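You operate a simulated robot arm through the tools that you are given. There is no shell and no other tool.

The job below is to be done with a simulated robot arm. You get a single attempt, and the scene is never put back.

Task
Fill the orange barge with grain to the yellow line; shut its hatch.
Fine: push it under the silo, swing the orange chute over the open hold, hold the green FEED lever down; spill none; swing the chute back; the grey barge stays. Where these are worked on the way, their far stop is far enough and under half their travel is too little: orange chute.

The check looks at the end state, three seconds after you hand in, the way a careful person would. Anything else that was tipped, shoved, dropped, spilled or broken makes it a failure.

Robot
A 7-joint arm with a two-finger parallel gripper, fixed in place. Base frame: the origin is on the floor under the middle of its stand, x ahead of it, y to its left, z up; the work surface is at about z = 0.76. Units: m, degrees, N and s.
It reaches about 1.479 m from its shoulder. Its first joint turns from -166.0 to 166.0 degrees. Payload 4.4 kg.
The tool frame sits at the grasp point between the pads (the TCP): z along the fingers, y along the line on which they close. The tips reach 0.023 m beyond it. The gripper opens to 0.094 m. The fingers are 0.038 m wide and 0.01 m thick; the gripper's body (0.054 by 0.096 m) begins 0.039 m behind the TCP.
Orientation is that of the tool frame in the base frame, as a unit quaternion [x, y, z, w]. With the fingers straight down and closing along the base's y, the tool's x points along the base's -x, its y along +y and its z along -z.

Tools
- The arm moves only by the tool jog_arm. Its argument "increments" is a list of rows, each a list of 3 entries, a list of its own where there are three numbers: the gripper command, from -1 (shut) to 1 (fully open), values between in proportion, then the shift along the base's x, y, z in m, then the turn, a rotation vector about the base's x, y, z in rad. In form: [[claw, [x, y, z], [wx, wy, wz]], ...]. A call has 1 to 20 rows; each row shifts and turns the commanded pose from where the row before left it. Each row takes 0.2 s and may step no farther than 0.05 m and 8.6 degrees from the row before; otherwise, or with a gripper value out of range, the whole call is refused. A pose out of reach is approached as far as the arm can. The call stops where the force on the tool passes 90 N (or 10 N more than at its start, if that is more) or the arm is blocked; 0.2 s more then pass. The fingers move at their own pace (about 0.072 m/s each) and stop on an object; they squeeze with about 40 N. The grip force told is the motor's: it shows also when the fingers shut on nothing. Time passes only in rows, and 0.2 s behind the last, so rows that do not move let the fingers close. The reply holds the time, the measured pose of the TCP, the force on the tool along the base axes, the opening and the grip force, in the units named above and with some noise, with the torque about the TCP (base axes, N m) and any sound that the robot's microphone picked up, and new pictures: "views" is both (left out), scene, wrist or none.
- Cameras (640 x 400 px; columns grow to the right, rows downward): "scene" is fixed at [0.2196, 0.5023, 1.3308]; the picture's right is [0.06, 1.00, 0.00], its down [-0.61, 0.03, -0.79] and it looks along [-0.79, 0.04, 0.61] (base axes); focal length 214 px, centre (320, 200). "wrist" rides on the gripper at [0.086, 0.016, -0.074] in the tool frame; the picture's right is [-0.18, 0.98, 0.00], its down [-0.58, -0.11, -0.81] and it looks along [-0.79, -0.15, 0.59] (tool axes); focal length 243 px, centre (320, 200). There is no depth. A picture from a camera that has moved, and an enlarged one, comes with that camera's place and axes in the base frame and with its lens.
- zoom(camera, box): a new picture of the part [left, top, right, bottom] of that camera's present view, enlarged. It takes no simulated time.
- finish_job(): hands the job in; it is judged then, once.

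Places have to be worked out from the pictures, the camera data and where the tool is seen. Open the gripper and draw the arm clear of the work before you hand the job in, unless the task says otherwise.

The tools are called after "Emit:" as a command line: name --argument value ..., lists and objects as JSON in quotes. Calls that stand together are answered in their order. jog_arm: Moves the arm, as the interface text tells. Its arguments: {"type":"object","properties":{"increments":{"type":"array"},"views":{"type":"string","enum":["both","scene","wrist","none"]}},"required":["increments"]} The other tools are called the same way: zoom (camera, box) takes an enlarged picture of a part of a camera's view; finish_job () hands the job in.

At the start:

```text
t: 0.0
position: [0.7152, 0.0103, 1.188]
ee_rot: [0.0, 1.0, 0.0, 0.0]
contact_force: [0.5, -0.5, -0.2]
ft_torque: [-0.01, 0.0, 0.02]
width: 0.0944
gripper_force: 0.2
```

scene: 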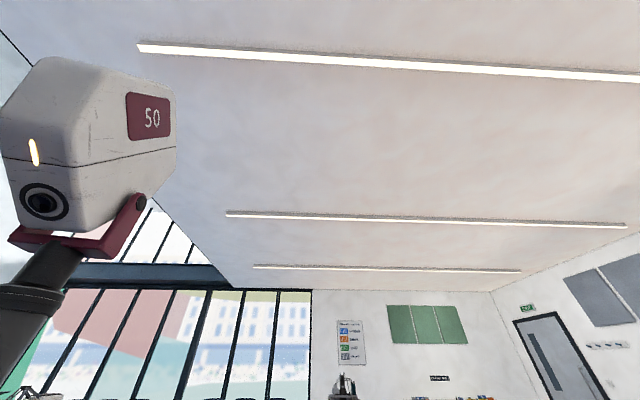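
wrist: 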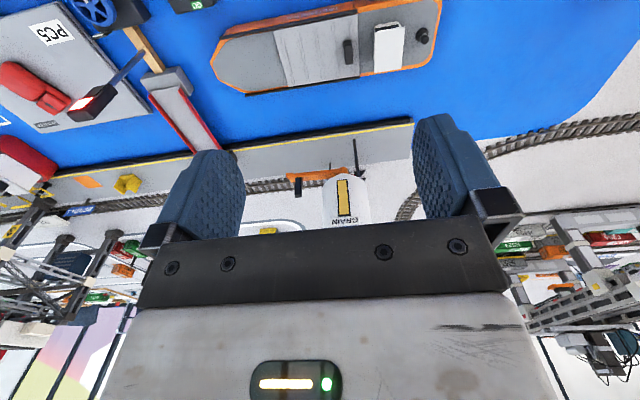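

The fixed camera looks at the ceiling, so the wrist camera (mounted upside down here) is my only useful view. I'll zoom into it first to identify the barges, silo, chute and lever.

Emit:
zoom --camera "wrist" --box '[0, 0, 320, 200]'

Emit:
zoom --camera "wrist" --box '[200, 0, 520, 200]'

Emit:
zoom --camera "wrist" --box '[240, 120, 440, 245]'

Emit:
zoom --camera "scene" --box '[300, 300, 640, 400]'

```text
2.00 times, centred on (160, 100) of wrist
camera zoom: at [0.6304, 0.0266, 1.2622], right [0.18, 0.98, 0.0], down [0.58, -0.11, 0.81], along [0.79, -0.15, -0.59], focal length 485 px, centre (640, 400)
```

zoom: 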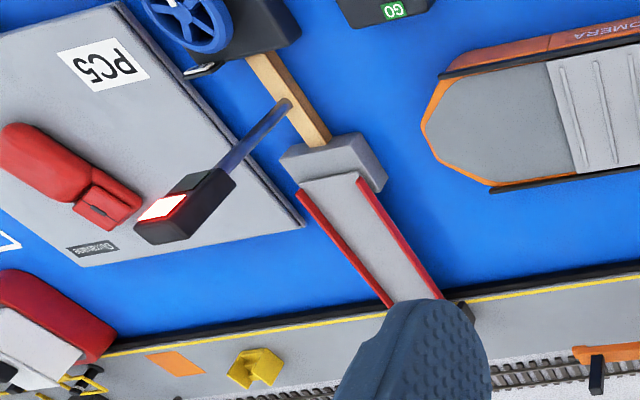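

```text
2.00 times, centred on (360, 100) of wrist
camera zoom: at [0.6304, 0.0266, 1.2622], right [0.18, 0.98, 0.0], down [0.58, -0.11, 0.81], along [0.79, -0.15, -0.59], focal length 485 px, centre (240, 400)
```

zoom: 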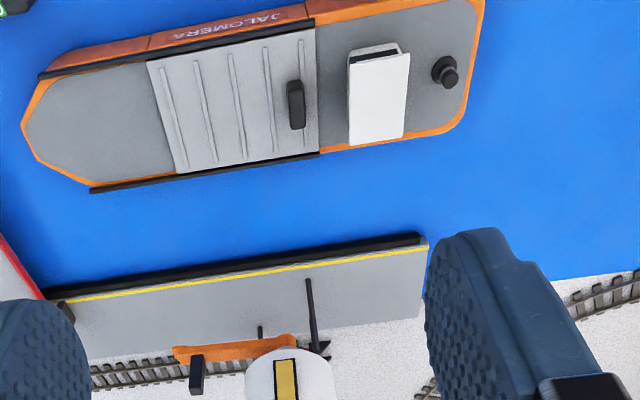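

```text
3.20 times, centred on (340, 182) of wrist
camera zoom: at [0.6304, 0.0266, 1.2622], right [0.18, 0.98, 0.0], down [0.58, -0.11, 0.81], along [0.79, -0.15, -0.59], focal length 776 px, centre (256, 256)
```

zoom: 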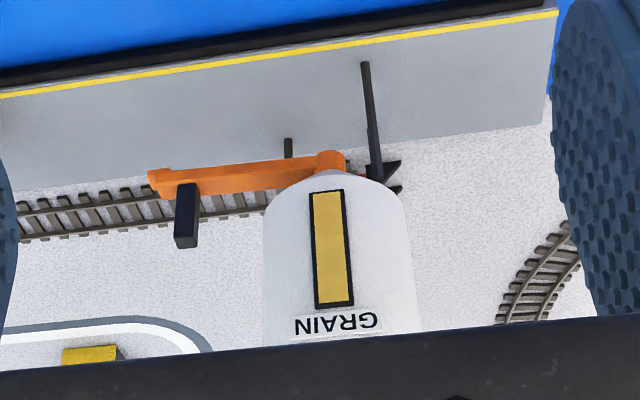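

```text
1.88 times, centred on (470, 350) of scene
camera zoom: at [0.2196, 0.5023, 1.3308], right [0.06, 1.0, 0.0], down [-0.61, 0.03, -0.79], along [-0.79, 0.04, 0.61], focal length 404 px, centre (38, -82)
```

zoom: 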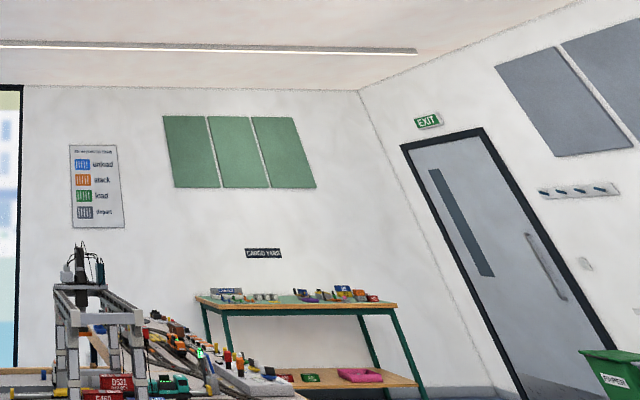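

The orange barge (JALOMERA) seems to lie along y at about x≈0.83, y from -0.2 to 0.19, with a ribbed hatch cover. The silo with the orange chute is on the far quay. I'll back the arm up and tilt the camera downward to survey the near side.

Emit:
jog_arm --increments '[[1, [-0.04, 0, 0.02], [0, 0.1, 0]], [1, [-0.04, 0, 0.02], [0, 0.1, 0]], [1, [-0.04, 0, 0.02], [0, 0.1, 0]], [1, [-0.02, 0, 0.02], [0, 0.1, 0]], [1, [0, 0, 0], [0, 0, 0]]]' --views "wrist"

```text
t: 1.2
position: [0.5772, 0.0107, 1.2698]
ee_rot: [0.0, 0.98, -0.001, -0.2]
contact_force: [0.2, 0.3, -0.4]
ft_torque: [0.01, -0.02, 0.03]
width: 0.0939
gripper_force: 0.1
camera wrist: at [0.5261, 0.0268, 1.3711], right [0.17, 0.98, -0.07], down [0.85, -0.11, 0.52], along [0.5, -0.15, -0.85], focal length 243 px, centre (320, 200)
```

wrist: 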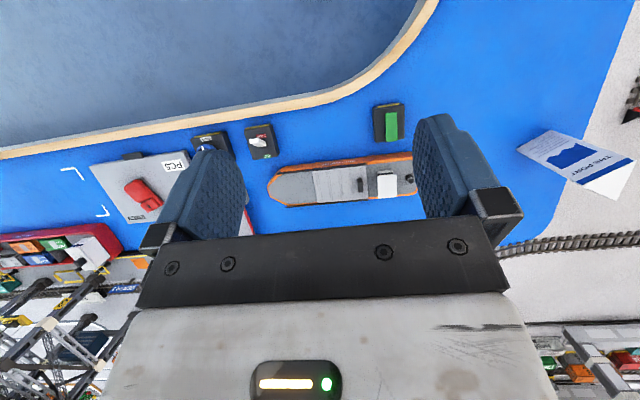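

A green-handled box appears near (388,120), along with another switch box. I'll zoom in on both.

Emit:
zoom --camera "wrist" --box '[180, 90, 440, 220]'

Emit:
zoom --camera "wrist" --box '[340, 80, 440, 160]'

Emit:
zoom --camera "wrist" --box '[50, 110, 290, 250]'

```text
2.46 times, centred on (310, 155) of wrist
camera zoom: at [0.5261, 0.0268, 1.3711], right [0.17, 0.98, -0.07], down [0.85, -0.11, 0.52], along [0.5, -0.15, -0.85], focal length 597 px, centre (345, 311)
```

zoom: 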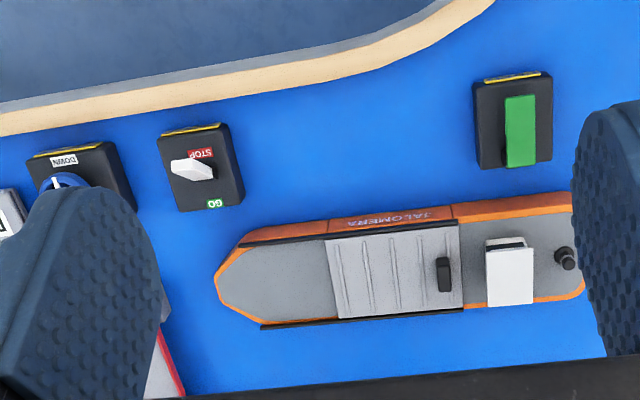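

```text
5.00 times, centred on (390, 120) of wrist
camera zoom: at [0.5261, 0.0268, 1.3711], right [0.17, 0.98, -0.07], down [0.85, -0.11, 0.52], along [0.5, -0.15, -0.85], focal length 1213 px, centre (-30, 600)
```

zoom: 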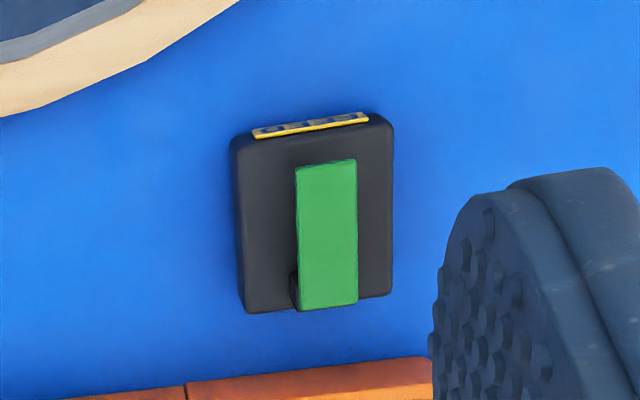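

```text
2.67 times, centred on (170, 180) of wrist
camera zoom: at [0.5261, 0.0268, 1.3711], right [0.17, 0.98, -0.07], down [0.85, -0.11, 0.52], along [0.5, -0.15, -0.85], focal length 647 px, centre (720, 253)
```

zoom: 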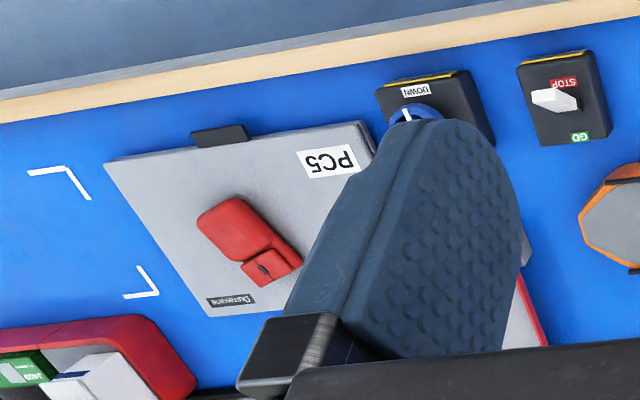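

The FEED-looking green paddle box is at about (0.69, 0.12). Next I'll tilt the camera up to see the silo, chute and quay clearly from here.

Emit:
jog_arm --increments '[[1, [0, 0, -0.01], [0, -0.12, 0]], [1, [0, 0, -0.01], [0, -0.12, 0]], [1, [0, 0, -0.01], [0, -0.12, 0]], [1, [0, 0, -0.01], [0, -0.12, 0]], [1, [0, 0, -0.01], [0, -0.12, 0]], [1, [0, 0, -0.01], [0, -0.12, 0]], [1, [0, 0, -0.01], [0, -0.08, 0]], [1, [0, 0, 0], [0, 0, 0]]]' --views "wrist"

```text
t: 3.0
position: [0.5747, 0.01, 1.1987]
ee_rot: [0.0, 0.98, 0.001, 0.2]
contact_force: [0.9, 0.3, -0.7]
ft_torque: [-0.01, 0.0, 0.0]
width: 0.0939
gripper_force: 0.0
camera wrist: at [0.4671, 0.0266, 1.2326], right [0.17, 0.98, 0.07], down [0.22, -0.11, 0.97], along [0.96, -0.15, -0.23], focal length 243 px, centre (320, 200)
```

wrist: 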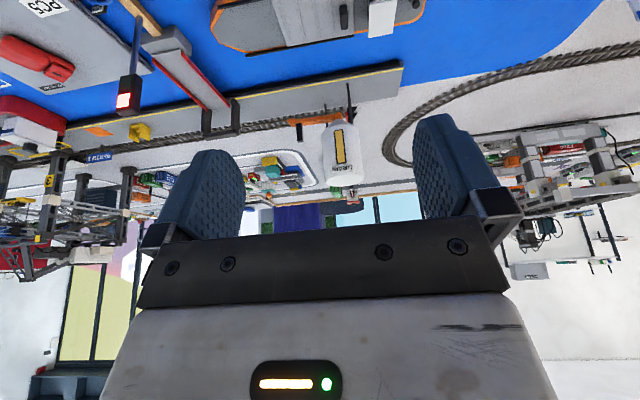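

Emit:
zoom --camera "wrist" --box '[220, 60, 420, 200]'

Emit:
zoom --camera "wrist" --box '[0, 0, 240, 160]'

Emit:
zoom --camera "wrist" --box '[280, 70, 400, 200]'

```text
2.86 times, centred on (320, 130) of wrist
camera zoom: at [0.4671, 0.0266, 1.2326], right [0.17, 0.98, 0.07], down [0.22, -0.11, 0.97], along [0.96, -0.15, -0.23], focal length 693 px, centre (320, 400)
```

zoom: 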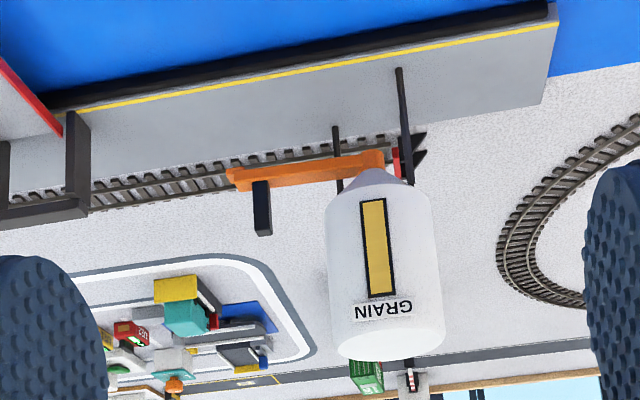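

```text
2.50 times, centred on (120, 80) of wrist
camera zoom: at [0.4671, 0.0266, 1.2326], right [0.17, 0.98, 0.07], down [0.22, -0.11, 0.97], along [0.96, -0.15, -0.23], focal length 606 px, centre (820, 500)
```

zoom: 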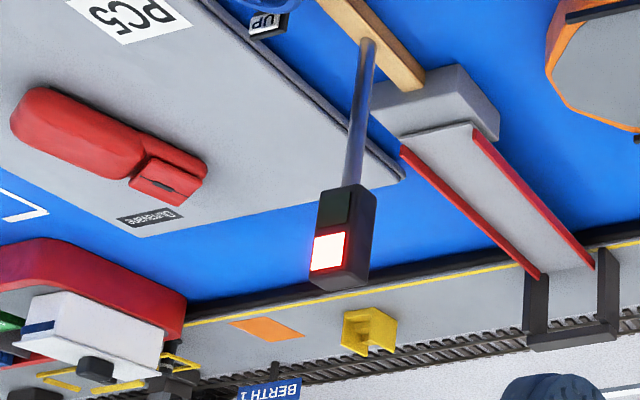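

```text
3.08 times, centred on (340, 135) of wrist
camera zoom: at [0.4671, 0.0266, 1.2326], right [0.17, 0.98, 0.07], down [0.22, -0.11, 0.97], along [0.96, -0.15, -0.23], focal length 746 px, centre (258, 400)
```

zoom: 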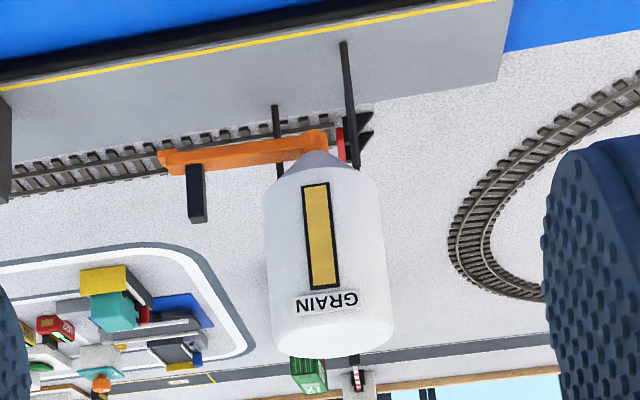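

The silo stands on the quay at about (1.09, 0.0) with its top near z≈1.04. The chute is stowed along -y at z≈0.86 and has an upright black handle at its end. I'll move closer above the barge to inspect the hatch.

Emit:
jog_arm --increments '[[1, [0.03, 0, -0.02], [0, 0.1, 0]], [1, [0.03, 0, -0.02], [0, 0.1, 0]], [1, [0.03, 0, -0.02], [0, 0.1, 0]], [1, [0.03, 0, -0.02], [0, 0.1, 0]], [1, [0.03, 0, -0.03], [0, 0, 0]], [1, [0.02, 0, -0.03], [0, 0, 0]], [1, [0.02, 0, -0.02], [0, 0, 0]], [1, [0, 0, 0], [0, 0, 0]]]' --views "wrist"

```text
t: 4.8
position: [0.7667, 0.0106, 1.0402]
ee_rot: [0.0, 1.0, 0.001, 0.0]
contact_force: [-0.9, 0.1, -0.8]
ft_torque: [-0.02, -0.01, 0.02]
width: 0.094
gripper_force: 0.1
camera wrist: at [0.6816, 0.0261, 1.1139], right [0.18, 0.98, 0.0], down [0.58, -0.11, 0.81], along [0.79, -0.15, -0.59], focal length 243 px, centre (320, 200)
```

wrist: 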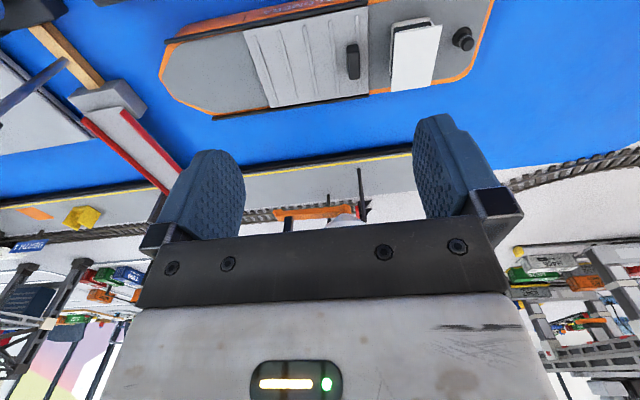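

Emit:
zoom --camera "wrist" --box '[150, 0, 340, 120]'

Emit:
zoom --camera "wrist" --box '[310, 0, 500, 120]'

Emit:
zoom --camera "wrist" --box '[240, 140, 420, 240]'

```text
3.33 times, centred on (245, 60) of wrist
camera zoom: at [0.6816, 0.0261, 1.1139], right [0.18, 0.98, 0.0], down [0.58, -0.11, 0.81], along [0.79, -0.15, -0.59], focal length 809 px, centre (570, 667)
```

zoom: 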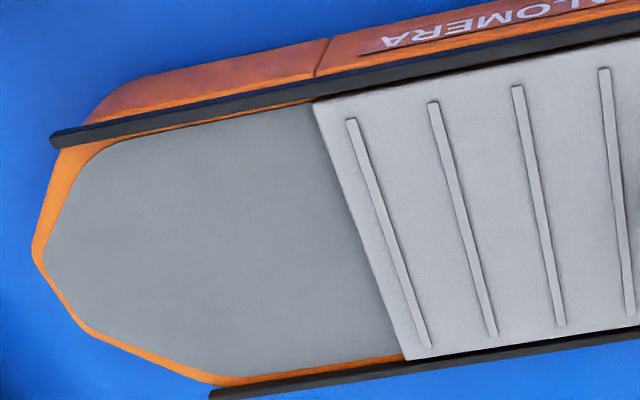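

```text
3.33 times, centred on (405, 60) of wrist
camera zoom: at [0.6816, 0.0261, 1.1139], right [0.18, 0.98, 0.0], down [0.58, -0.11, 0.81], along [0.79, -0.15, -0.59], focal length 809 px, centre (37, 667)
```

zoom: 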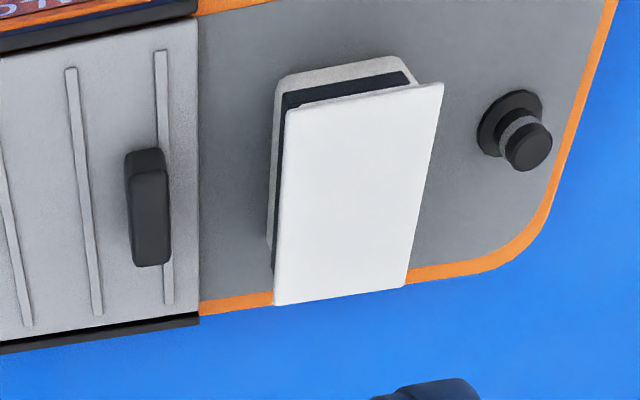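

```text
3.56 times, centred on (330, 190) of wrist
camera zoom: at [0.6816, 0.0261, 1.1139], right [0.18, 0.98, 0.0], down [0.58, -0.11, 0.81], along [0.79, -0.15, -0.59], focal length 863 px, centre (284, 236)
```

zoom: 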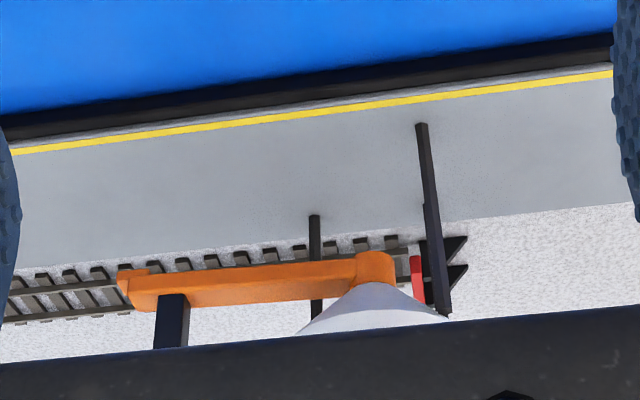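

The hatch is shut: it spans roughly y -0.08 to 0.06 and x 0.77 to 0.87, and its rails lead toward the bow (-y). Its handle is at about (0.82, 0.04). Next I'll look at the FEED lever box up close.

Emit:
jog_arm --increments '[[1, [-0.035, 0.02, -0.01], [0, 0, 0]], [1, [-0.035, 0.02, -0.01], [0, 0, 0]], [1, [-0.035, 0.02, -0.02], [0, 0, 0]], [1, [-0.03, 0.02, -0.02], [0, 0, 0]], [1, [0, 0, 0], [0, 0, 0]]]' --views "wrist"

```text
t: 6.0
position: [0.6312, 0.0925, 0.9798]
ee_rot: [-0.001, 1.0, 0.0, 0.001]
contact_force: [-0.4, -1.0, -0.4]
ft_torque: [-0.01, 0.02, 0.0]
width: 0.0944
gripper_force: 0.0
camera wrist: at [0.5451, 0.1091, 1.0533], right [0.18, 0.98, 0.0], down [0.58, -0.11, 0.81], along [0.79, -0.15, -0.59], focal length 243 px, centre (320, 200)
```

wrist: 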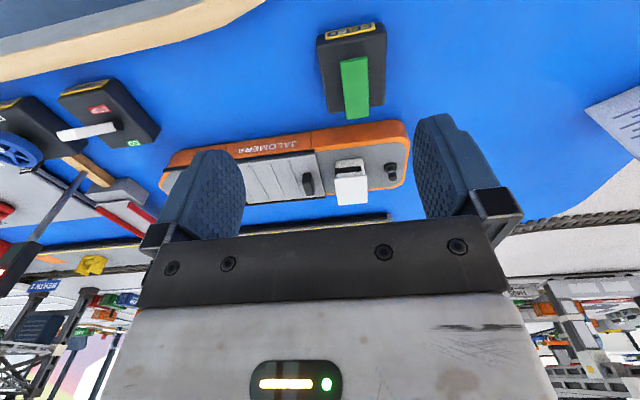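

Emit:
zoom --camera "wrist" --box '[300, 0, 420, 130]'

Emit:
zoom --camera "wrist" --box '[150, 110, 420, 240]'

Emit:
zoom --camera "wrist" --box '[0, 70, 180, 190]'

```text
3.08 times, centred on (360, 65) of wrist
camera zoom: at [0.5451, 0.1091, 1.0533], right [0.18, 0.98, 0.0], down [0.58, -0.11, 0.81], along [0.79, -0.15, -0.59], focal length 746 px, centre (197, 615)
```

zoom: 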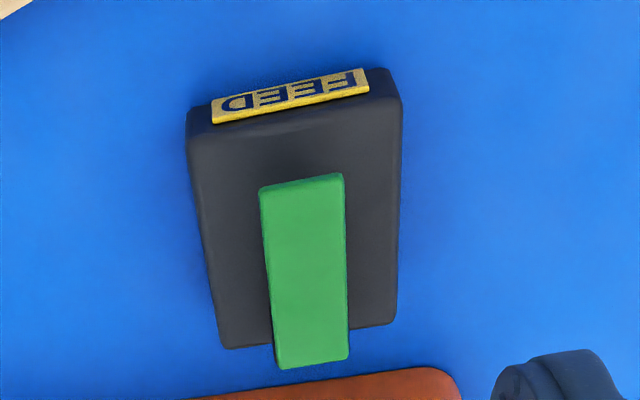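

```text
2.37 times, centred on (285, 175) of wrist
camera zoom: at [0.5451, 0.1091, 1.0533], right [0.18, 0.98, 0.0], down [0.58, -0.11, 0.81], along [0.79, -0.15, -0.59], focal length 575 px, centre (403, 259)
```

zoom: 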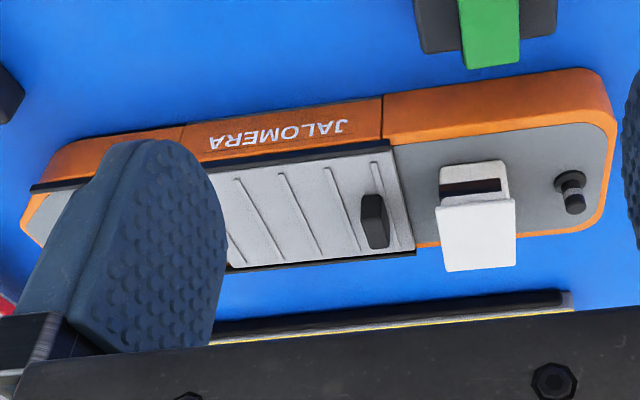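

```text
3.33 times, centred on (90, 130) of wrist
camera zoom: at [0.5451, 0.1091, 1.0533], right [0.18, 0.98, 0.0], down [0.58, -0.11, 0.81], along [0.79, -0.15, -0.59], focal length 809 px, centre (1087, 433)
```

zoom: 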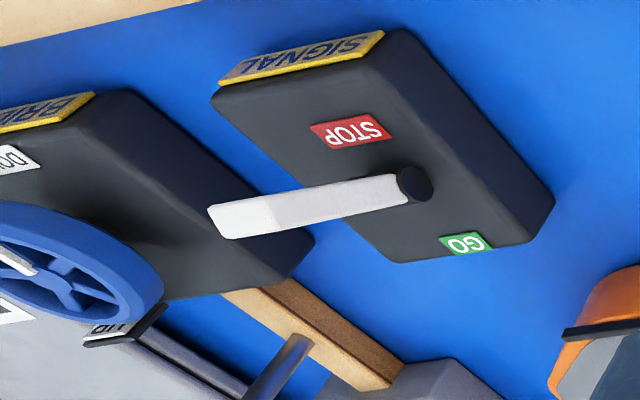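

The FEED paddle is roughly level, from x≈0.654 to 0.715 at y≈0.121, z≈0.815. The hatch top is about z≈0.80 and the wheelhouse roof about 0.84. Now I'll take a closer, flatter look at the silo and chute.

Emit:
jog_arm --increments '[[1, [0.034, -0.02, 0], [0, -0.12, 0]], [1, [0.034, -0.02, 0], [0, -0.12, 0]], [1, [0.034, -0.02, 0], [0, -0.12, 0]], [1, [0.034, -0.02, 0], [0, -0.12, 0]], [1, [0.034, -0.02, 0], [0, -0.12, 0]], [1, [0, 0, 0], [0, 0, 0]]]' --views "wrist"

```text
t: 7.4
position: [0.7993, -0.0078, 0.9792]
ee_rot: [0.001, 0.955, -0.001, 0.297]
contact_force: [-0.2, -0.6, 0.1]
ft_torque: [-0.01, -0.02, 0.03]
width: 0.0939
gripper_force: 0.0
camera wrist: at [0.687, 0.0086, 0.992], right [0.15, 0.98, 0.1], down [0.02, -0.11, 0.99], along [0.99, -0.15, -0.04], focal length 243 px, centre (320, 200)
```

wrist: 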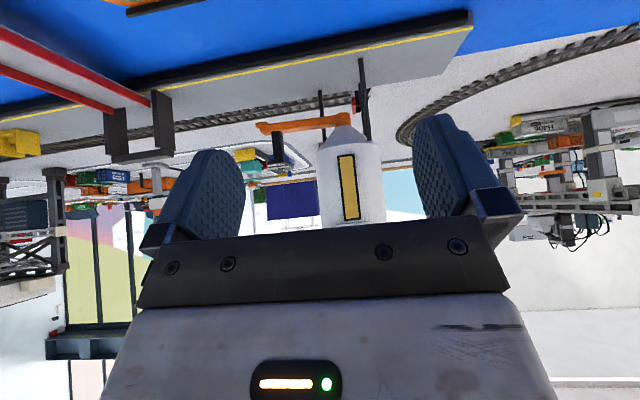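

Emit:
zoom --camera "wrist" --box '[240, 50, 420, 180]'

Emit:
zoom --camera "wrist" --box '[0, 0, 240, 180]'

```text
3.08 times, centred on (330, 115) of wrist
camera zoom: at [0.687, 0.0086, 0.992], right [0.15, 0.98, 0.1], down [0.02, -0.11, 0.99], along [0.99, -0.15, -0.04], focal length 746 px, centre (289, 462)
```

zoom: 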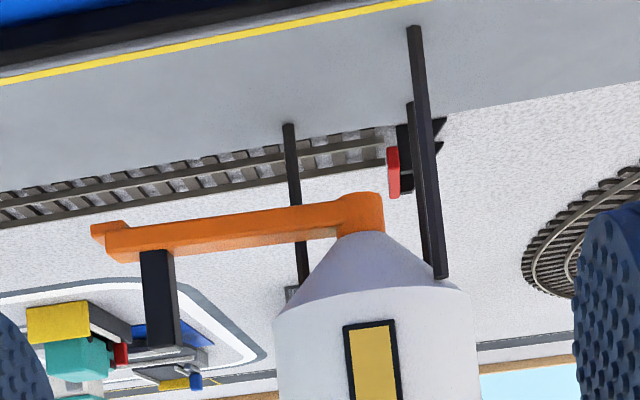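

```text
2.22 times, centred on (120, 90) of wrist
camera zoom: at [0.687, 0.0086, 0.992], right [0.15, 0.98, 0.1], down [0.02, -0.11, 0.99], along [0.99, -0.15, -0.04], focal length 539 px, centre (764, 444)
```

zoom: 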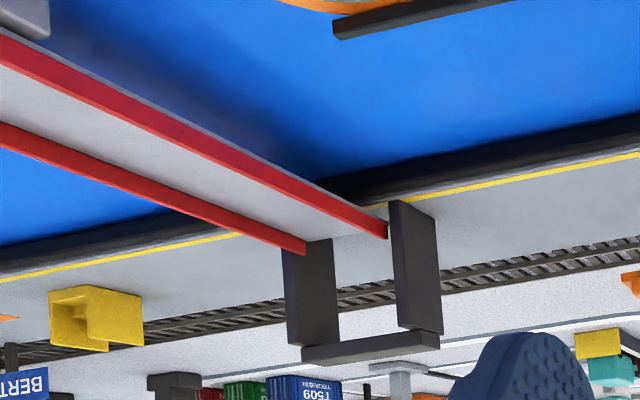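

The chute pivots near (1.085, 0.005). It points along -y with length ≈0.145 at z≈0.85, and its black post handle is at about (1.085, -0.113), z 0.86–0.90. I'll now straighten the tool and lower the open fingers behind the barge's near side, ready to push it toward the quay.

Emit:
jog_arm --increments '[[1, [-0.016, 0, -0.01], [0, 0.12, 0]], [1, [-0.016, 0, -0.01], [0, 0.12, 0]], [1, [-0.016, 0, -0.01], [0, 0.12, 0]], [1, [-0.016, 0, -0.01], [0, 0.12, 0]], [1, [-0.012, 0.002, -0.01], [0, 0.12, 0]], [1, [0, 0, -0.03], [0, 0, 0]], [1, [0, 0, -0.03], [0, 0, 0]], [1, [0, 0, 0], [0, 0, 0]]]' --views "wrist"

```text
t: 9.2
position: [0.7244, -0.0077, 0.8669]
ee_rot: [0.0, 1.0, 0.0, -0.001]
contact_force: [0.0, -0.5, 0.5]
ft_torque: [0.01, 0.01, -0.01]
width: 0.0939
gripper_force: 0.2
camera wrist: at [0.6387, 0.0098, 0.9416], right [0.18, 0.98, 0.0], down [0.58, -0.11, 0.81], along [0.79, -0.15, -0.59], focal length 243 px, centre (320, 200)
```

wrist: 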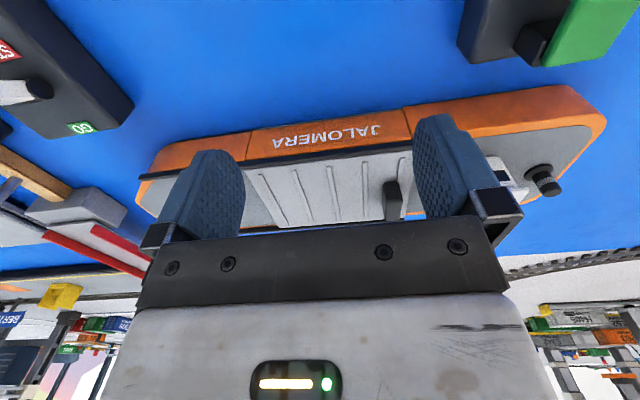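

The open fingers are now behind the hull, near its middle. Before descending I'll zoom in on the hull side and on the FEED lever.

Emit:
zoom --camera "wrist" --box '[440, 0, 640, 110]'

Emit:
zoom --camera "wrist" --box '[130, 80, 430, 240]'

```text
3.20 times, centred on (540, 55) of wrist
camera zoom: at [0.6387, 0.0098, 0.9416], right [0.18, 0.98, 0.0], down [0.58, -0.11, 0.81], along [0.79, -0.15, -0.59], focal length 776 px, centre (-384, 664)
```

zoom: 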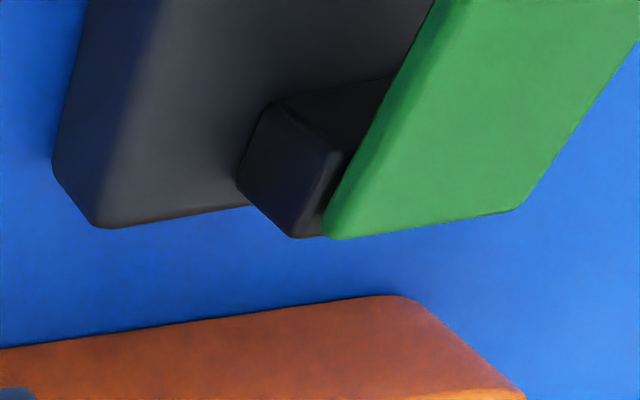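

```text
2.13 times, centred on (280, 160) of wrist
camera zoom: at [0.6387, 0.0098, 0.9416], right [0.18, 0.98, 0.0], down [0.58, -0.11, 0.81], along [0.79, -0.15, -0.59], focal length 518 px, centre (405, 285)
```

zoom: 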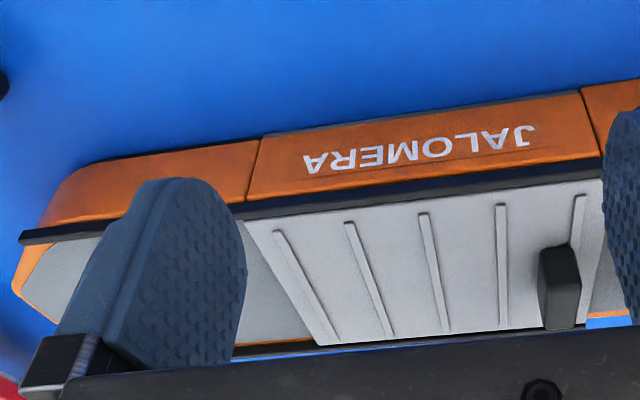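

The lever's hinge block sits at its far (+x) end, so pressing the near end (x≈0.66) will tip it down. Now I'll descend the fingers to hull height.

Emit:
jog_arm --increments '[[1, [0, 0.003, -0.03], [0, 0, 0]], [1, [0, 0, -0.025], [0, 0, 0]], [1, [0, 0, -0.012], [0, 0, 0]], [1, [0, 0, 0], [0, 0, 0]]]' --views "wrist"

```text
t: 10.2
position: [0.7265, -0.005, 0.8003]
ee_rot: [0.0, 1.0, 0.0, 0.0]
contact_force: [-0.1, 0.2, -0.6]
ft_torque: [-0.01, 0.01, 0.01]
width: 0.0939
gripper_force: 0.1
camera wrist: at [0.6392, 0.0117, 0.8744], right [0.18, 0.98, 0.0], down [0.58, -0.11, 0.81], along [0.79, -0.15, -0.59], focal length 243 px, centre (320, 200)
```

wrist: 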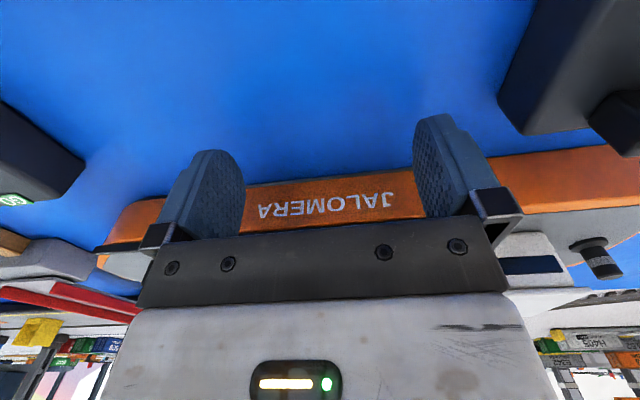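

The fingertips are at z≈0.777, behind the hull. I'll advance slowly in +x to make contact and begin pushing gently.

Emit:
jog_arm --increments '[[1, [0.008, 0, 0], [0, 0, 0]], [1, [0.008, 0, 0], [0, 0, 0]], [1, [0.006, 0, 0], [0, 0, 0]], [1, [0.006, 0, 0], [0, 0, 0]], [1, [0.006, 0, 0], [0, 0, 0]], [1, [0, 0, 0], [0, 0, 0]]]' --views "wrist"

```text
t: 11.6
position: [0.7599, -0.0037, 0.8008]
ee_rot: [0.0, 1.0, 0.0, 0.0]
contact_force: [-3.8, 1.5, -0.1]
ft_torque: [-0.02, -0.01, 0.09]
width: 0.094
gripper_force: 0.0
camera wrist: at [0.6742, 0.0116, 0.8752], right [0.18, 0.98, 0.0], down [0.58, -0.11, 0.81], along [0.79, -0.15, -0.59], focal length 243 px, centre (320, 200)
```

wrist: 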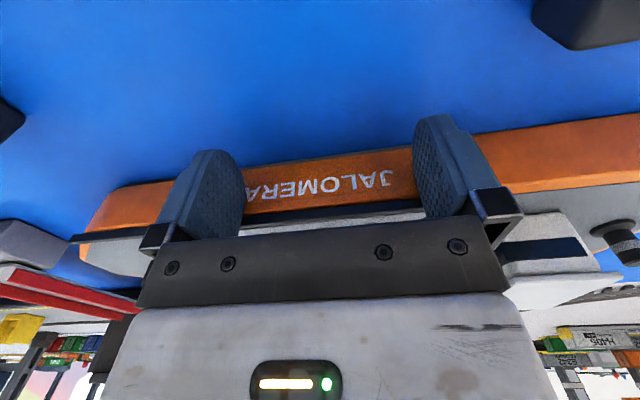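

Contact is made (≈4 N) and both fingers lie against the hull. I'll keep pushing slowly toward the quay.

Emit:
jog_arm --increments '[[1, [0.008, 0, 0], [0, 0, 0]], [1, [0.008, 0, 0], [0, 0, 0]], [1, [0.008, 0, 0], [0, 0, 0]], [1, [0.008, 0, 0], [0, 0, 0]], [1, [0.008, 0, 0], [0, 0, 0]], [1, [0.008, 0, 0], [0, 0, 0]], [1, [0.008, 0, 0], [0, 0, 0]], [1, [0.008, 0, 0], [0, 0, 0]], [1, [0.006, 0, 0], [0, 0, 0]], [1, [0, 0, 0], [0, 0, 0]]]' --views "wrist"

```text
t: 13.8
position: [0.8297, -0.004, 0.8005]
ee_rot: [0.0, 1.0, 0.0, 0.0]
contact_force: [-3.7, -0.3, 2.8]
ft_torque: [0.05, -0.09, -0.01]
width: 0.094
gripper_force: 0.0
camera wrist: at [0.7438, 0.0121, 0.875], right [0.18, 0.98, 0.0], down [0.58, -0.11, 0.81], along [0.79, -0.15, -0.59], focal length 243 px, centre (320, 200)
```

wrist: 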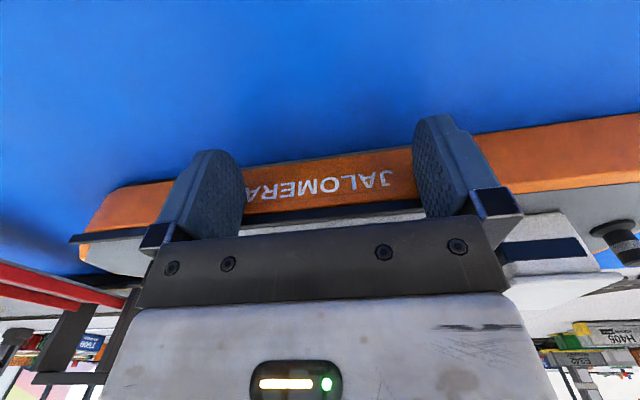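

The barge is following straight (≈4 N). I'll continue about 4 cm more in small steps and watch for the fender contact.

Emit:
jog_arm --increments '[[1, [0.006, 0, 0], [0, 0, 0]], [1, [0.006, 0, 0], [0, 0, 0]], [1, [0.006, 0, 0], [0, 0, 0]], [1, [0.006, 0, 0], [0, 0, 0]], [1, [0.005, 0, 0], [0, 0, 0]], [1, [0, 0, 0], [0, 0, 0]]]' --views "wrist"

```text
t: 15.2
position: [0.8585, -0.0044, 0.8003]
ee_rot: [0.0, 1.0, 0.001, 0.001]
contact_force: [-2.1, -0.1, 0.4]
ft_torque: [-0.01, -0.02, -0.08]
width: 0.094
gripper_force: 0.1
camera wrist: at [0.7728, 0.0115, 0.8753], right [0.18, 0.98, 0.0], down [0.58, -0.11, 0.81], along [0.79, -0.15, -0.59], focal length 243 px, centre (320, 200)
```

wrist: 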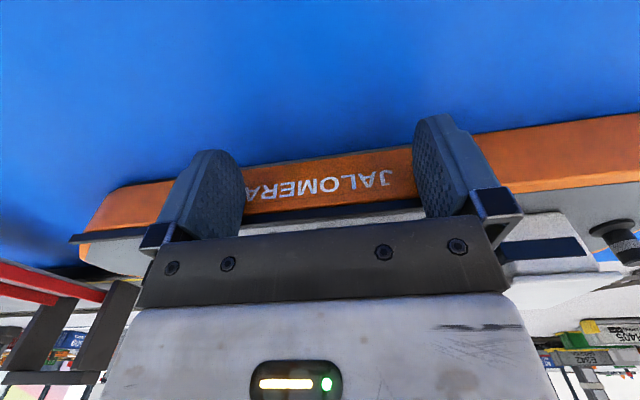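

No fender contact yet. I'll keep pushing in finer steps.

Emit:
jog_arm --increments '[[1, [0.004, 0, 0], [0, 0, 0]], [1, [0.004, 0, 0], [0, 0, 0]], [1, [0.004, 0, 0], [0, 0, 0]], [1, [0.004, 0, 0], [0, 0, 0]], [1, [0, 0, 0], [0, 0, 0]]]' --views "wrist"

```text
t: 16.4
position: [0.8753, -0.0057, 0.8]
ee_rot: [0.0, 1.0, -0.001, 0.0]
contact_force: [-1.8, -0.1, 1.3]
ft_torque: [0.04, 0.0, 0.13]
width: 0.0943
gripper_force: 0.0
camera wrist: at [0.7891, 0.0113, 0.8752], right [0.18, 0.98, 0.0], down [0.58, -0.11, 0.81], along [0.79, -0.15, -0.59], focal length 243 px, centre (320, 200)
```

wrist: 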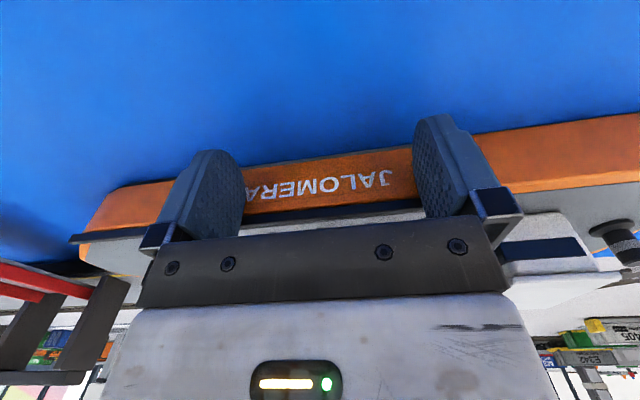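

Still free. I'll push a bit more and watch the force reading.

Emit:
jog_arm --increments '[[1, [0.003, 0, 0], [0, 0, 0]], [1, [0.003, 0, 0], [0, 0, 0]], [1, [0.003, 0, 0], [0, 0, 0]]]' --views "none"

```text
t: 17.0
position: [0.8757, -0.0059, 0.8005]
ee_rot: [0.0, 1.0, 0.0, -0.003]
contact_force: [-27.5, 2.5, 15.3]
ft_torque: [-0.07, -0.24, -0.34]
width: 0.0937
gripper_force: 0.1
stopped in row 2: the force on the tool passed its limit at 102 N (the readings are from after the stop); the commanded pose is now the measured one
```

The barge hit the fender at TCP x≈0.876, so the hull face is at about 0.895. I'll back off and rise to inspect the alignment.

Emit:
jog_arm --increments '[[1, [-0.006, 0, 0], [0, 0, 0]], [1, [-0.012, 0, 0], [0, 0, 0]], [1, [-0.025, 0, 0.01], [0, 0, 0]], [1, [-0.01, 0, 0.045], [0, 0, 0]], [1, [0, 0, 0.05], [0, 0, 0]], [1, [0, 0, 0.05], [0, 0, 0]], [1, [0, 0, 0.03], [0, 0, 0]], [1, [0, 0, 0], [0, 0, 0]]]' --views "wrist"

```text
t: 18.8
position: [0.8226, -0.0065, 0.9852]
ee_rot: [0.0, 1.0, 0.0, -0.004]
contact_force: [-0.8, 0.3, 0.1]
ft_torque: [0.0, -0.02, 0.0]
width: 0.0941
gripper_force: 0.1
camera wrist: at [0.7376, 0.0103, 1.0593], right [0.18, 0.98, 0.0], down [0.59, -0.11, 0.8], along [0.79, -0.15, -0.6], focal length 243 px, centre (320, 200)
```

wrist: 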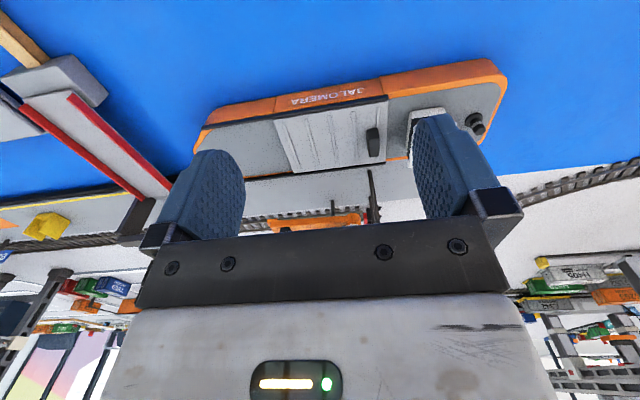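

The barge now lies against the quay. I'll zoom in to localise the hatch handle and check the silo alignment.

Emit:
zoom --camera "wrist" --box '[240, 70, 430, 190]'

Emit:
zoom --camera "wrist" --box '[330, 90, 430, 160]'

Emit:
zoom --camera "wrist" --box '[240, 150, 420, 240]'

```text
3.33 times, centred on (335, 130) of wrist
camera zoom: at [0.7376, 0.0103, 1.0593], right [0.18, 0.98, 0.0], down [0.59, -0.11, 0.8], along [0.79, -0.15, -0.6], focal length 809 px, centre (270, 433)
```

zoom: 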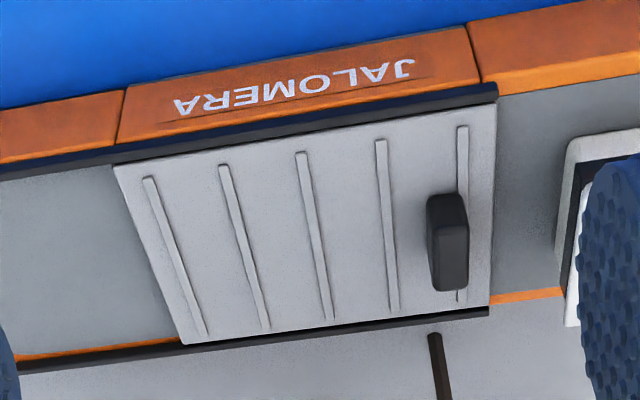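

```text
5.71 times, centred on (380, 125) of wrist
camera zoom: at [0.7376, 0.0103, 1.0593], right [0.18, 0.98, 0.0], down [0.59, -0.11, 0.8], along [0.79, -0.15, -0.6], focal length 1386 px, centre (-23, 629)
```

zoom: 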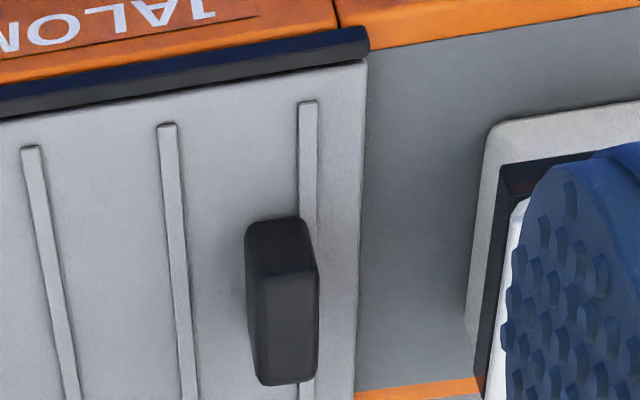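

```text
3.56 times, centred on (330, 195) of wrist
camera zoom: at [0.7376, 0.0103, 1.0593], right [0.18, 0.98, 0.0], down [0.59, -0.11, 0.8], along [0.79, -0.15, -0.6], focal length 863 px, centre (284, 218)
```

zoom: 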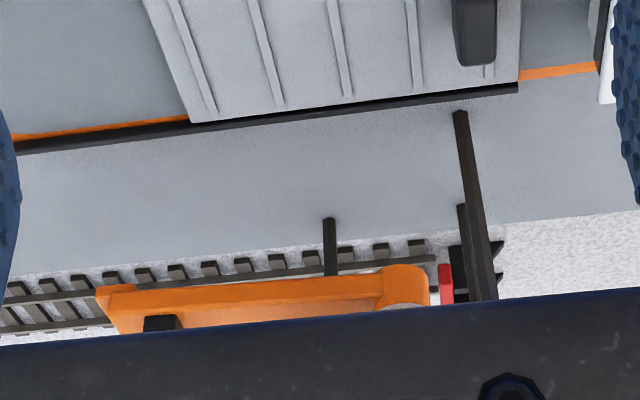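

The handle is about 19 mm tall, at x 0.941–0.974, y≈0.041, with its top at z≈0.819. The barge isn't yawed and the hold centre is about (0.953, -0.01). I'll part-close the gripper and move above the handle.

Emit:
jog_arm --increments '[[-0.2, [0.03, 0.012, 0], [0, -0.008, 0]], [-0.2, [0.035, 0.012, 0], [0, 0, 0]], [-0.2, [0.035, 0.012, -0.02], [0, 0, 0]], [-0.2, [0.035, 0.0115, -0.03], [0, 0, 0]], [-0.2, [0, 0, -0.035], [0, 0, 0]], [-0.2, [0, 0, 0], [0, 0, 0]]]' --views "wrist"

```text
t: 20.2
position: [0.9576, 0.0401, 0.8995]
ee_rot: [0.0, 1.0, 0.001, 0.0]
contact_force: [-0.1, 0.4, 0.4]
ft_torque: [-0.01, -0.03, -0.03]
width: 0.0376
gripper_force: 0.2
camera wrist: at [0.8715, 0.0567, 0.9741], right [0.18, 0.98, 0.0], down [0.58, -0.11, 0.81], along [0.79, -0.15, -0.59], focal length 243 px, centre (320, 200)
```

wrist: 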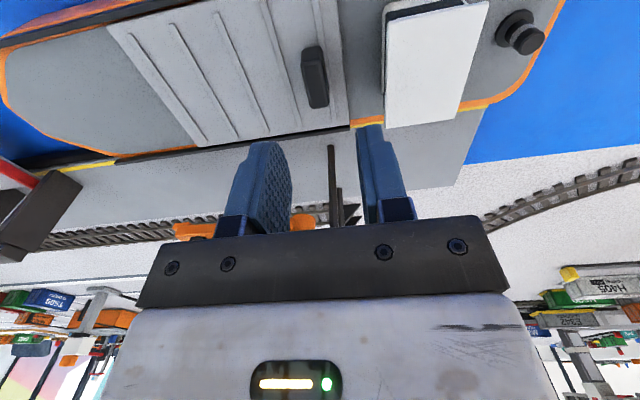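

The gripper is above the handle and opened 38 mm. I'll check the handle position again from here before descending.

Emit:
zoom --camera "wrist" --box '[260, 30, 420, 130]'

```text
4.00 times, centred on (340, 80) of wrist
camera zoom: at [0.8715, 0.0567, 0.9741], right [0.18, 0.98, 0.0], down [0.58, -0.11, 0.81], along [0.79, -0.15, -0.59], focal length 970 px, centre (240, 680)
```

zoom: 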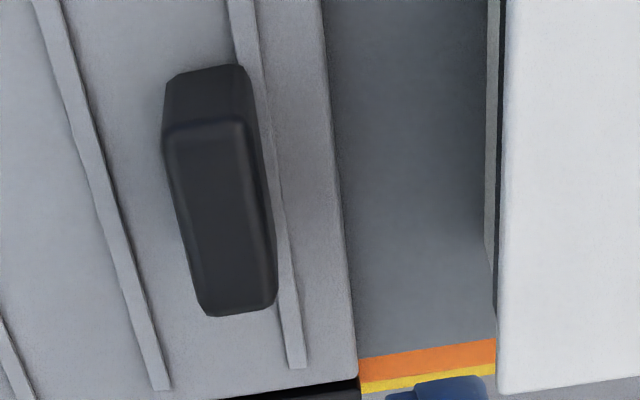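

The handle centre is (0.955, 0.0385) and the wheelhouse edge is at y≈0.079, so there is clearance. I'll descend with a slight correction.

Emit:
jog_arm --increments '[[-0.2, [-0.003, -0.0015, -0.025], [0, 0, 0]], [-0.2, [0, 0, -0.025], [0, 0, 0]], [-0.2, [0, 0, -0.012], [0, 0, 0]], [-0.2, [0, 0, -0.008], [0, 0, 0]], [-0.2, [0, 0, 0], [0, 0, 0]]]' --views "wrist"

```text
t: 21.4
position: [0.954, 0.04, 0.8316]
ee_rot: [0.0, 1.0, 0.0, 0.001]
contact_force: [0.2, -0.5, -0.3]
ft_torque: [0.02, 0.0, 0.03]
width: 0.0373
gripper_force: 0.0
camera wrist: at [0.8679, 0.0566, 0.9048], right [0.18, 0.98, 0.0], down [0.58, -0.11, 0.81], along [0.79, -0.15, -0.59], focal length 243 px, centre (320, 200)
```

wrist: 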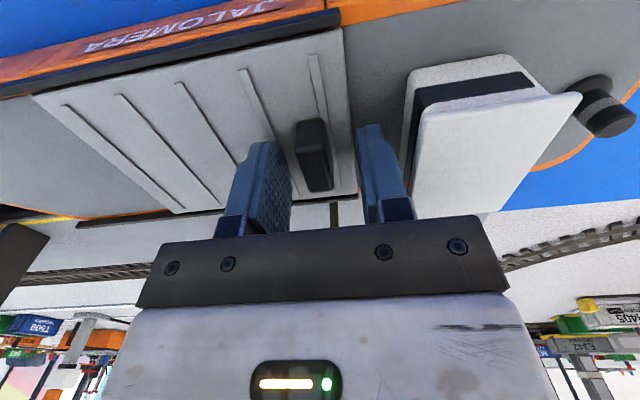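

The handle is now between the fingers. I'll lower 4 mm more and close on it.

Emit:
jog_arm --increments '[[-0.2, [0, 0, -0.004], [0, 0, 0]], [-1, [0, 0, 0], [0, 0, 0]], [-1, [0, 0, 0], [0, 0, 0]], [-1, [0, 0, 0], [0, 0, 0]]]' --views "wrist"

```text
t: 22.4
position: [0.9538, 0.0401, 0.8294]
ee_rot: [0.0, 1.0, 0.0, 0.003]
contact_force: [4.5, -2.4, 39.1]
ft_torque: [-0.04, 0.38, -0.06]
width: 0.0134
gripper_force: 39.5
camera wrist: at [0.8689, 0.0565, 0.9029], right [0.18, 0.98, 0.0], down [0.58, -0.11, 0.81], along [0.8, -0.15, -0.59], focal length 243 px, centre (320, 200)
```

wrist: 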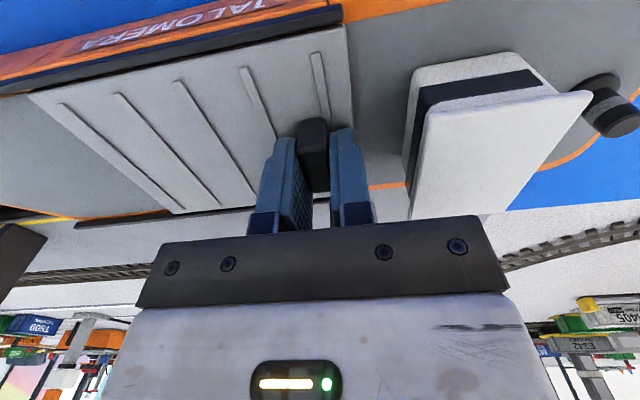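

The fingers grip the handle (13.4 mm), but the tips press on the cover with 39 N. I'll raise slightly to relieve that, then start sliding toward the bow.

Emit:
jog_arm --increments '[[-1, [0, 0, 0.0025], [0, 0, 0]], [-1, [0, -0.004, 0], [0, 0, 0]], [-1, [0, -0.006, 0], [0, 0, 0]], [-1, [0, -0.006, 0], [0, 0, 0]], [-1, [0, 0, 0], [0, 0, 0]]]' --views "wrist"

```text
t: 23.6
position: [0.9544, 0.0244, 0.8293]
ee_rot: [0.001, 1.0, 0.0, 0.0]
contact_force: [2.8, -0.6, 31.3]
ft_torque: [0.0, 0.0, 0.01]
width: 0.0133
gripper_force: 39.9
camera wrist: at [0.8686, 0.0417, 0.9032], right [0.18, 0.98, 0.0], down [0.58, -0.11, 0.81], along [0.79, -0.15, -0.59], focal length 243 px, centre (320, 200)
```

wrist: 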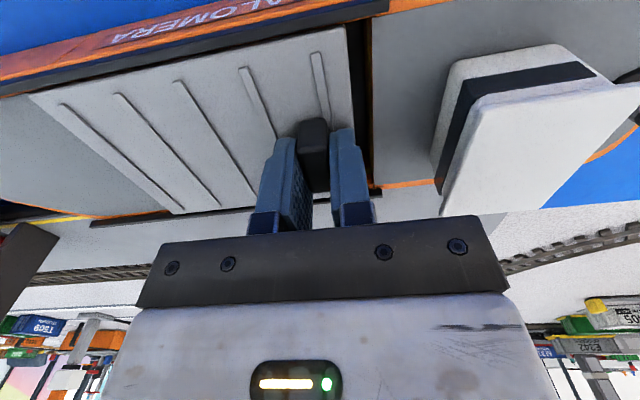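

The cover slides while the barge stays (a gap is opening by the wheelhouse). I'll ease the downward press and continue sliding toward the bow.

Emit:
jog_arm --increments '[[-1, [0, 0, 0.0015], [0, 0, 0]], [-1, [0, -0.008, 0], [0, 0, 0]], [-1, [0, -0.008, 0], [0, 0, 0]], [-1, [0, -0.008, 0], [0, 0, 0]], [-1, [0, -0.008, 0], [0, 0, 0]], [-1, [0, -0.008, 0], [0, 0, 0]], [-1, [0, 0, 0], [0, 0, 0]]]' --views "wrist"

```text
t: 25.2
position: [0.9543, -0.0155, 0.8277]
ee_rot: [0.0, 1.0, 0.0, 0.001]
contact_force: [-3.0, -0.8, -0.8]
ft_torque: [-0.06, 0.56, 0.03]
width: 0.0136
gripper_force: 39.9
camera wrist: at [0.8688, 0.0019, 0.9033], right [0.18, 0.98, 0.0], down [0.58, -0.11, 0.81], along [0.79, -0.15, -0.59], focal length 243 px, centre (320, 200)
```

wrist: 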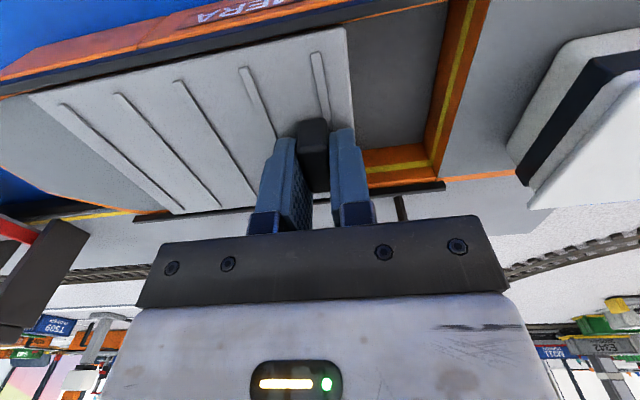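

The hold and its yellow fill line are now visible. I'll keep sliding the cover toward its bow stop.

Emit:
jog_arm --increments '[[-1, [0, -0.009, 0], [0, 0, 0]], [-1, [0, -0.009, 0], [0, 0, 0]], [-1, [0, -0.009, 0], [0, 0, 0]], [-1, [0, -0.009, 0], [0, 0, 0]], [-1, [0, -0.009, 0], [0, 0, 0]], [-1, [0, -0.009, 0], [0, 0, 0]], [-1, [0, -0.009, 0], [0, 0, 0]], [-1, [0, 0, 0], [0, 0, 0]]]' --views "wrist"

```text
t: 27.0
position: [0.9551, -0.0789, 0.8313]
ee_rot: [0.001, 1.0, 0.0, 0.002]
contact_force: [0.2, 0.2, 0.0]
ft_torque: [-0.27, 0.01, -0.05]
width: 0.0135
gripper_force: 40.2
camera wrist: at [0.8692, -0.0619, 0.9051], right [0.18, 0.98, 0.0], down [0.58, -0.11, 0.81], along [0.79, -0.15, -0.59], focal length 243 px, centre (320, 200)
```

wrist: 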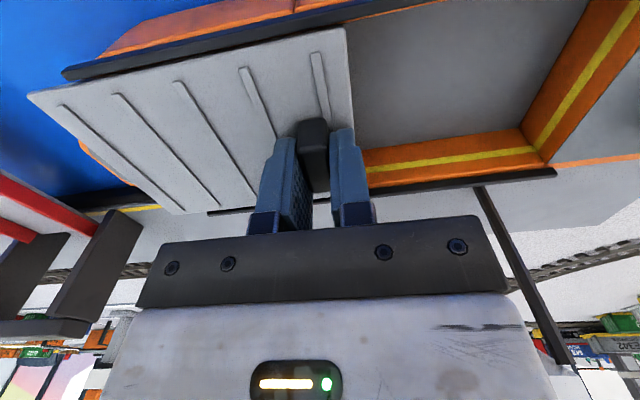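

The hold is mostly open. I'll move in small steps until the stop or the full 0.137 m travel.

Emit:
jog_arm --increments '[[-1, [0, -0.005, 0], [0, 0, 0]], [-1, [0, -0.005, 0], [0, 0, 0]], [-1, [0, -0.004, 0], [0, 0, 0]], [-1, [0, -0.004, 0], [0, 0, 0]], [-1, [0, 0, 0], [0, 0, 0]]]' --views "wrist"

```text
t: 28.2
position: [0.9544, -0.0971, 0.8295]
ee_rot: [0.0, 1.0, 0.0, 0.0]
contact_force: [-13.0, 5.4, 0.3]
ft_torque: [-0.07, 0.53, -0.06]
width: 0.0132
gripper_force: 39.7
camera wrist: at [0.8694, -0.0799, 0.9044], right [0.18, 0.98, 0.0], down [0.58, -0.11, 0.81], along [0.79, -0.15, -0.59], focal length 243 px, centre (320, 200)
```

wrist: 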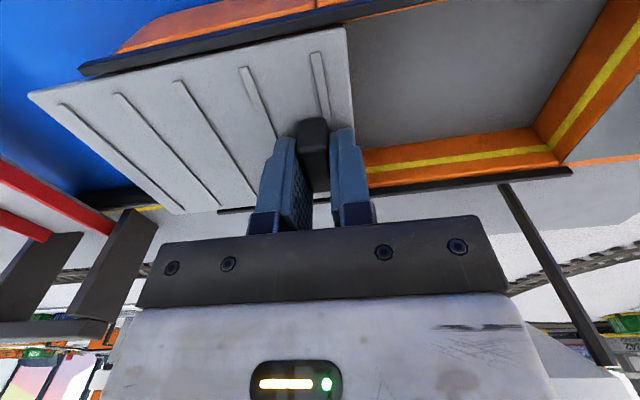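

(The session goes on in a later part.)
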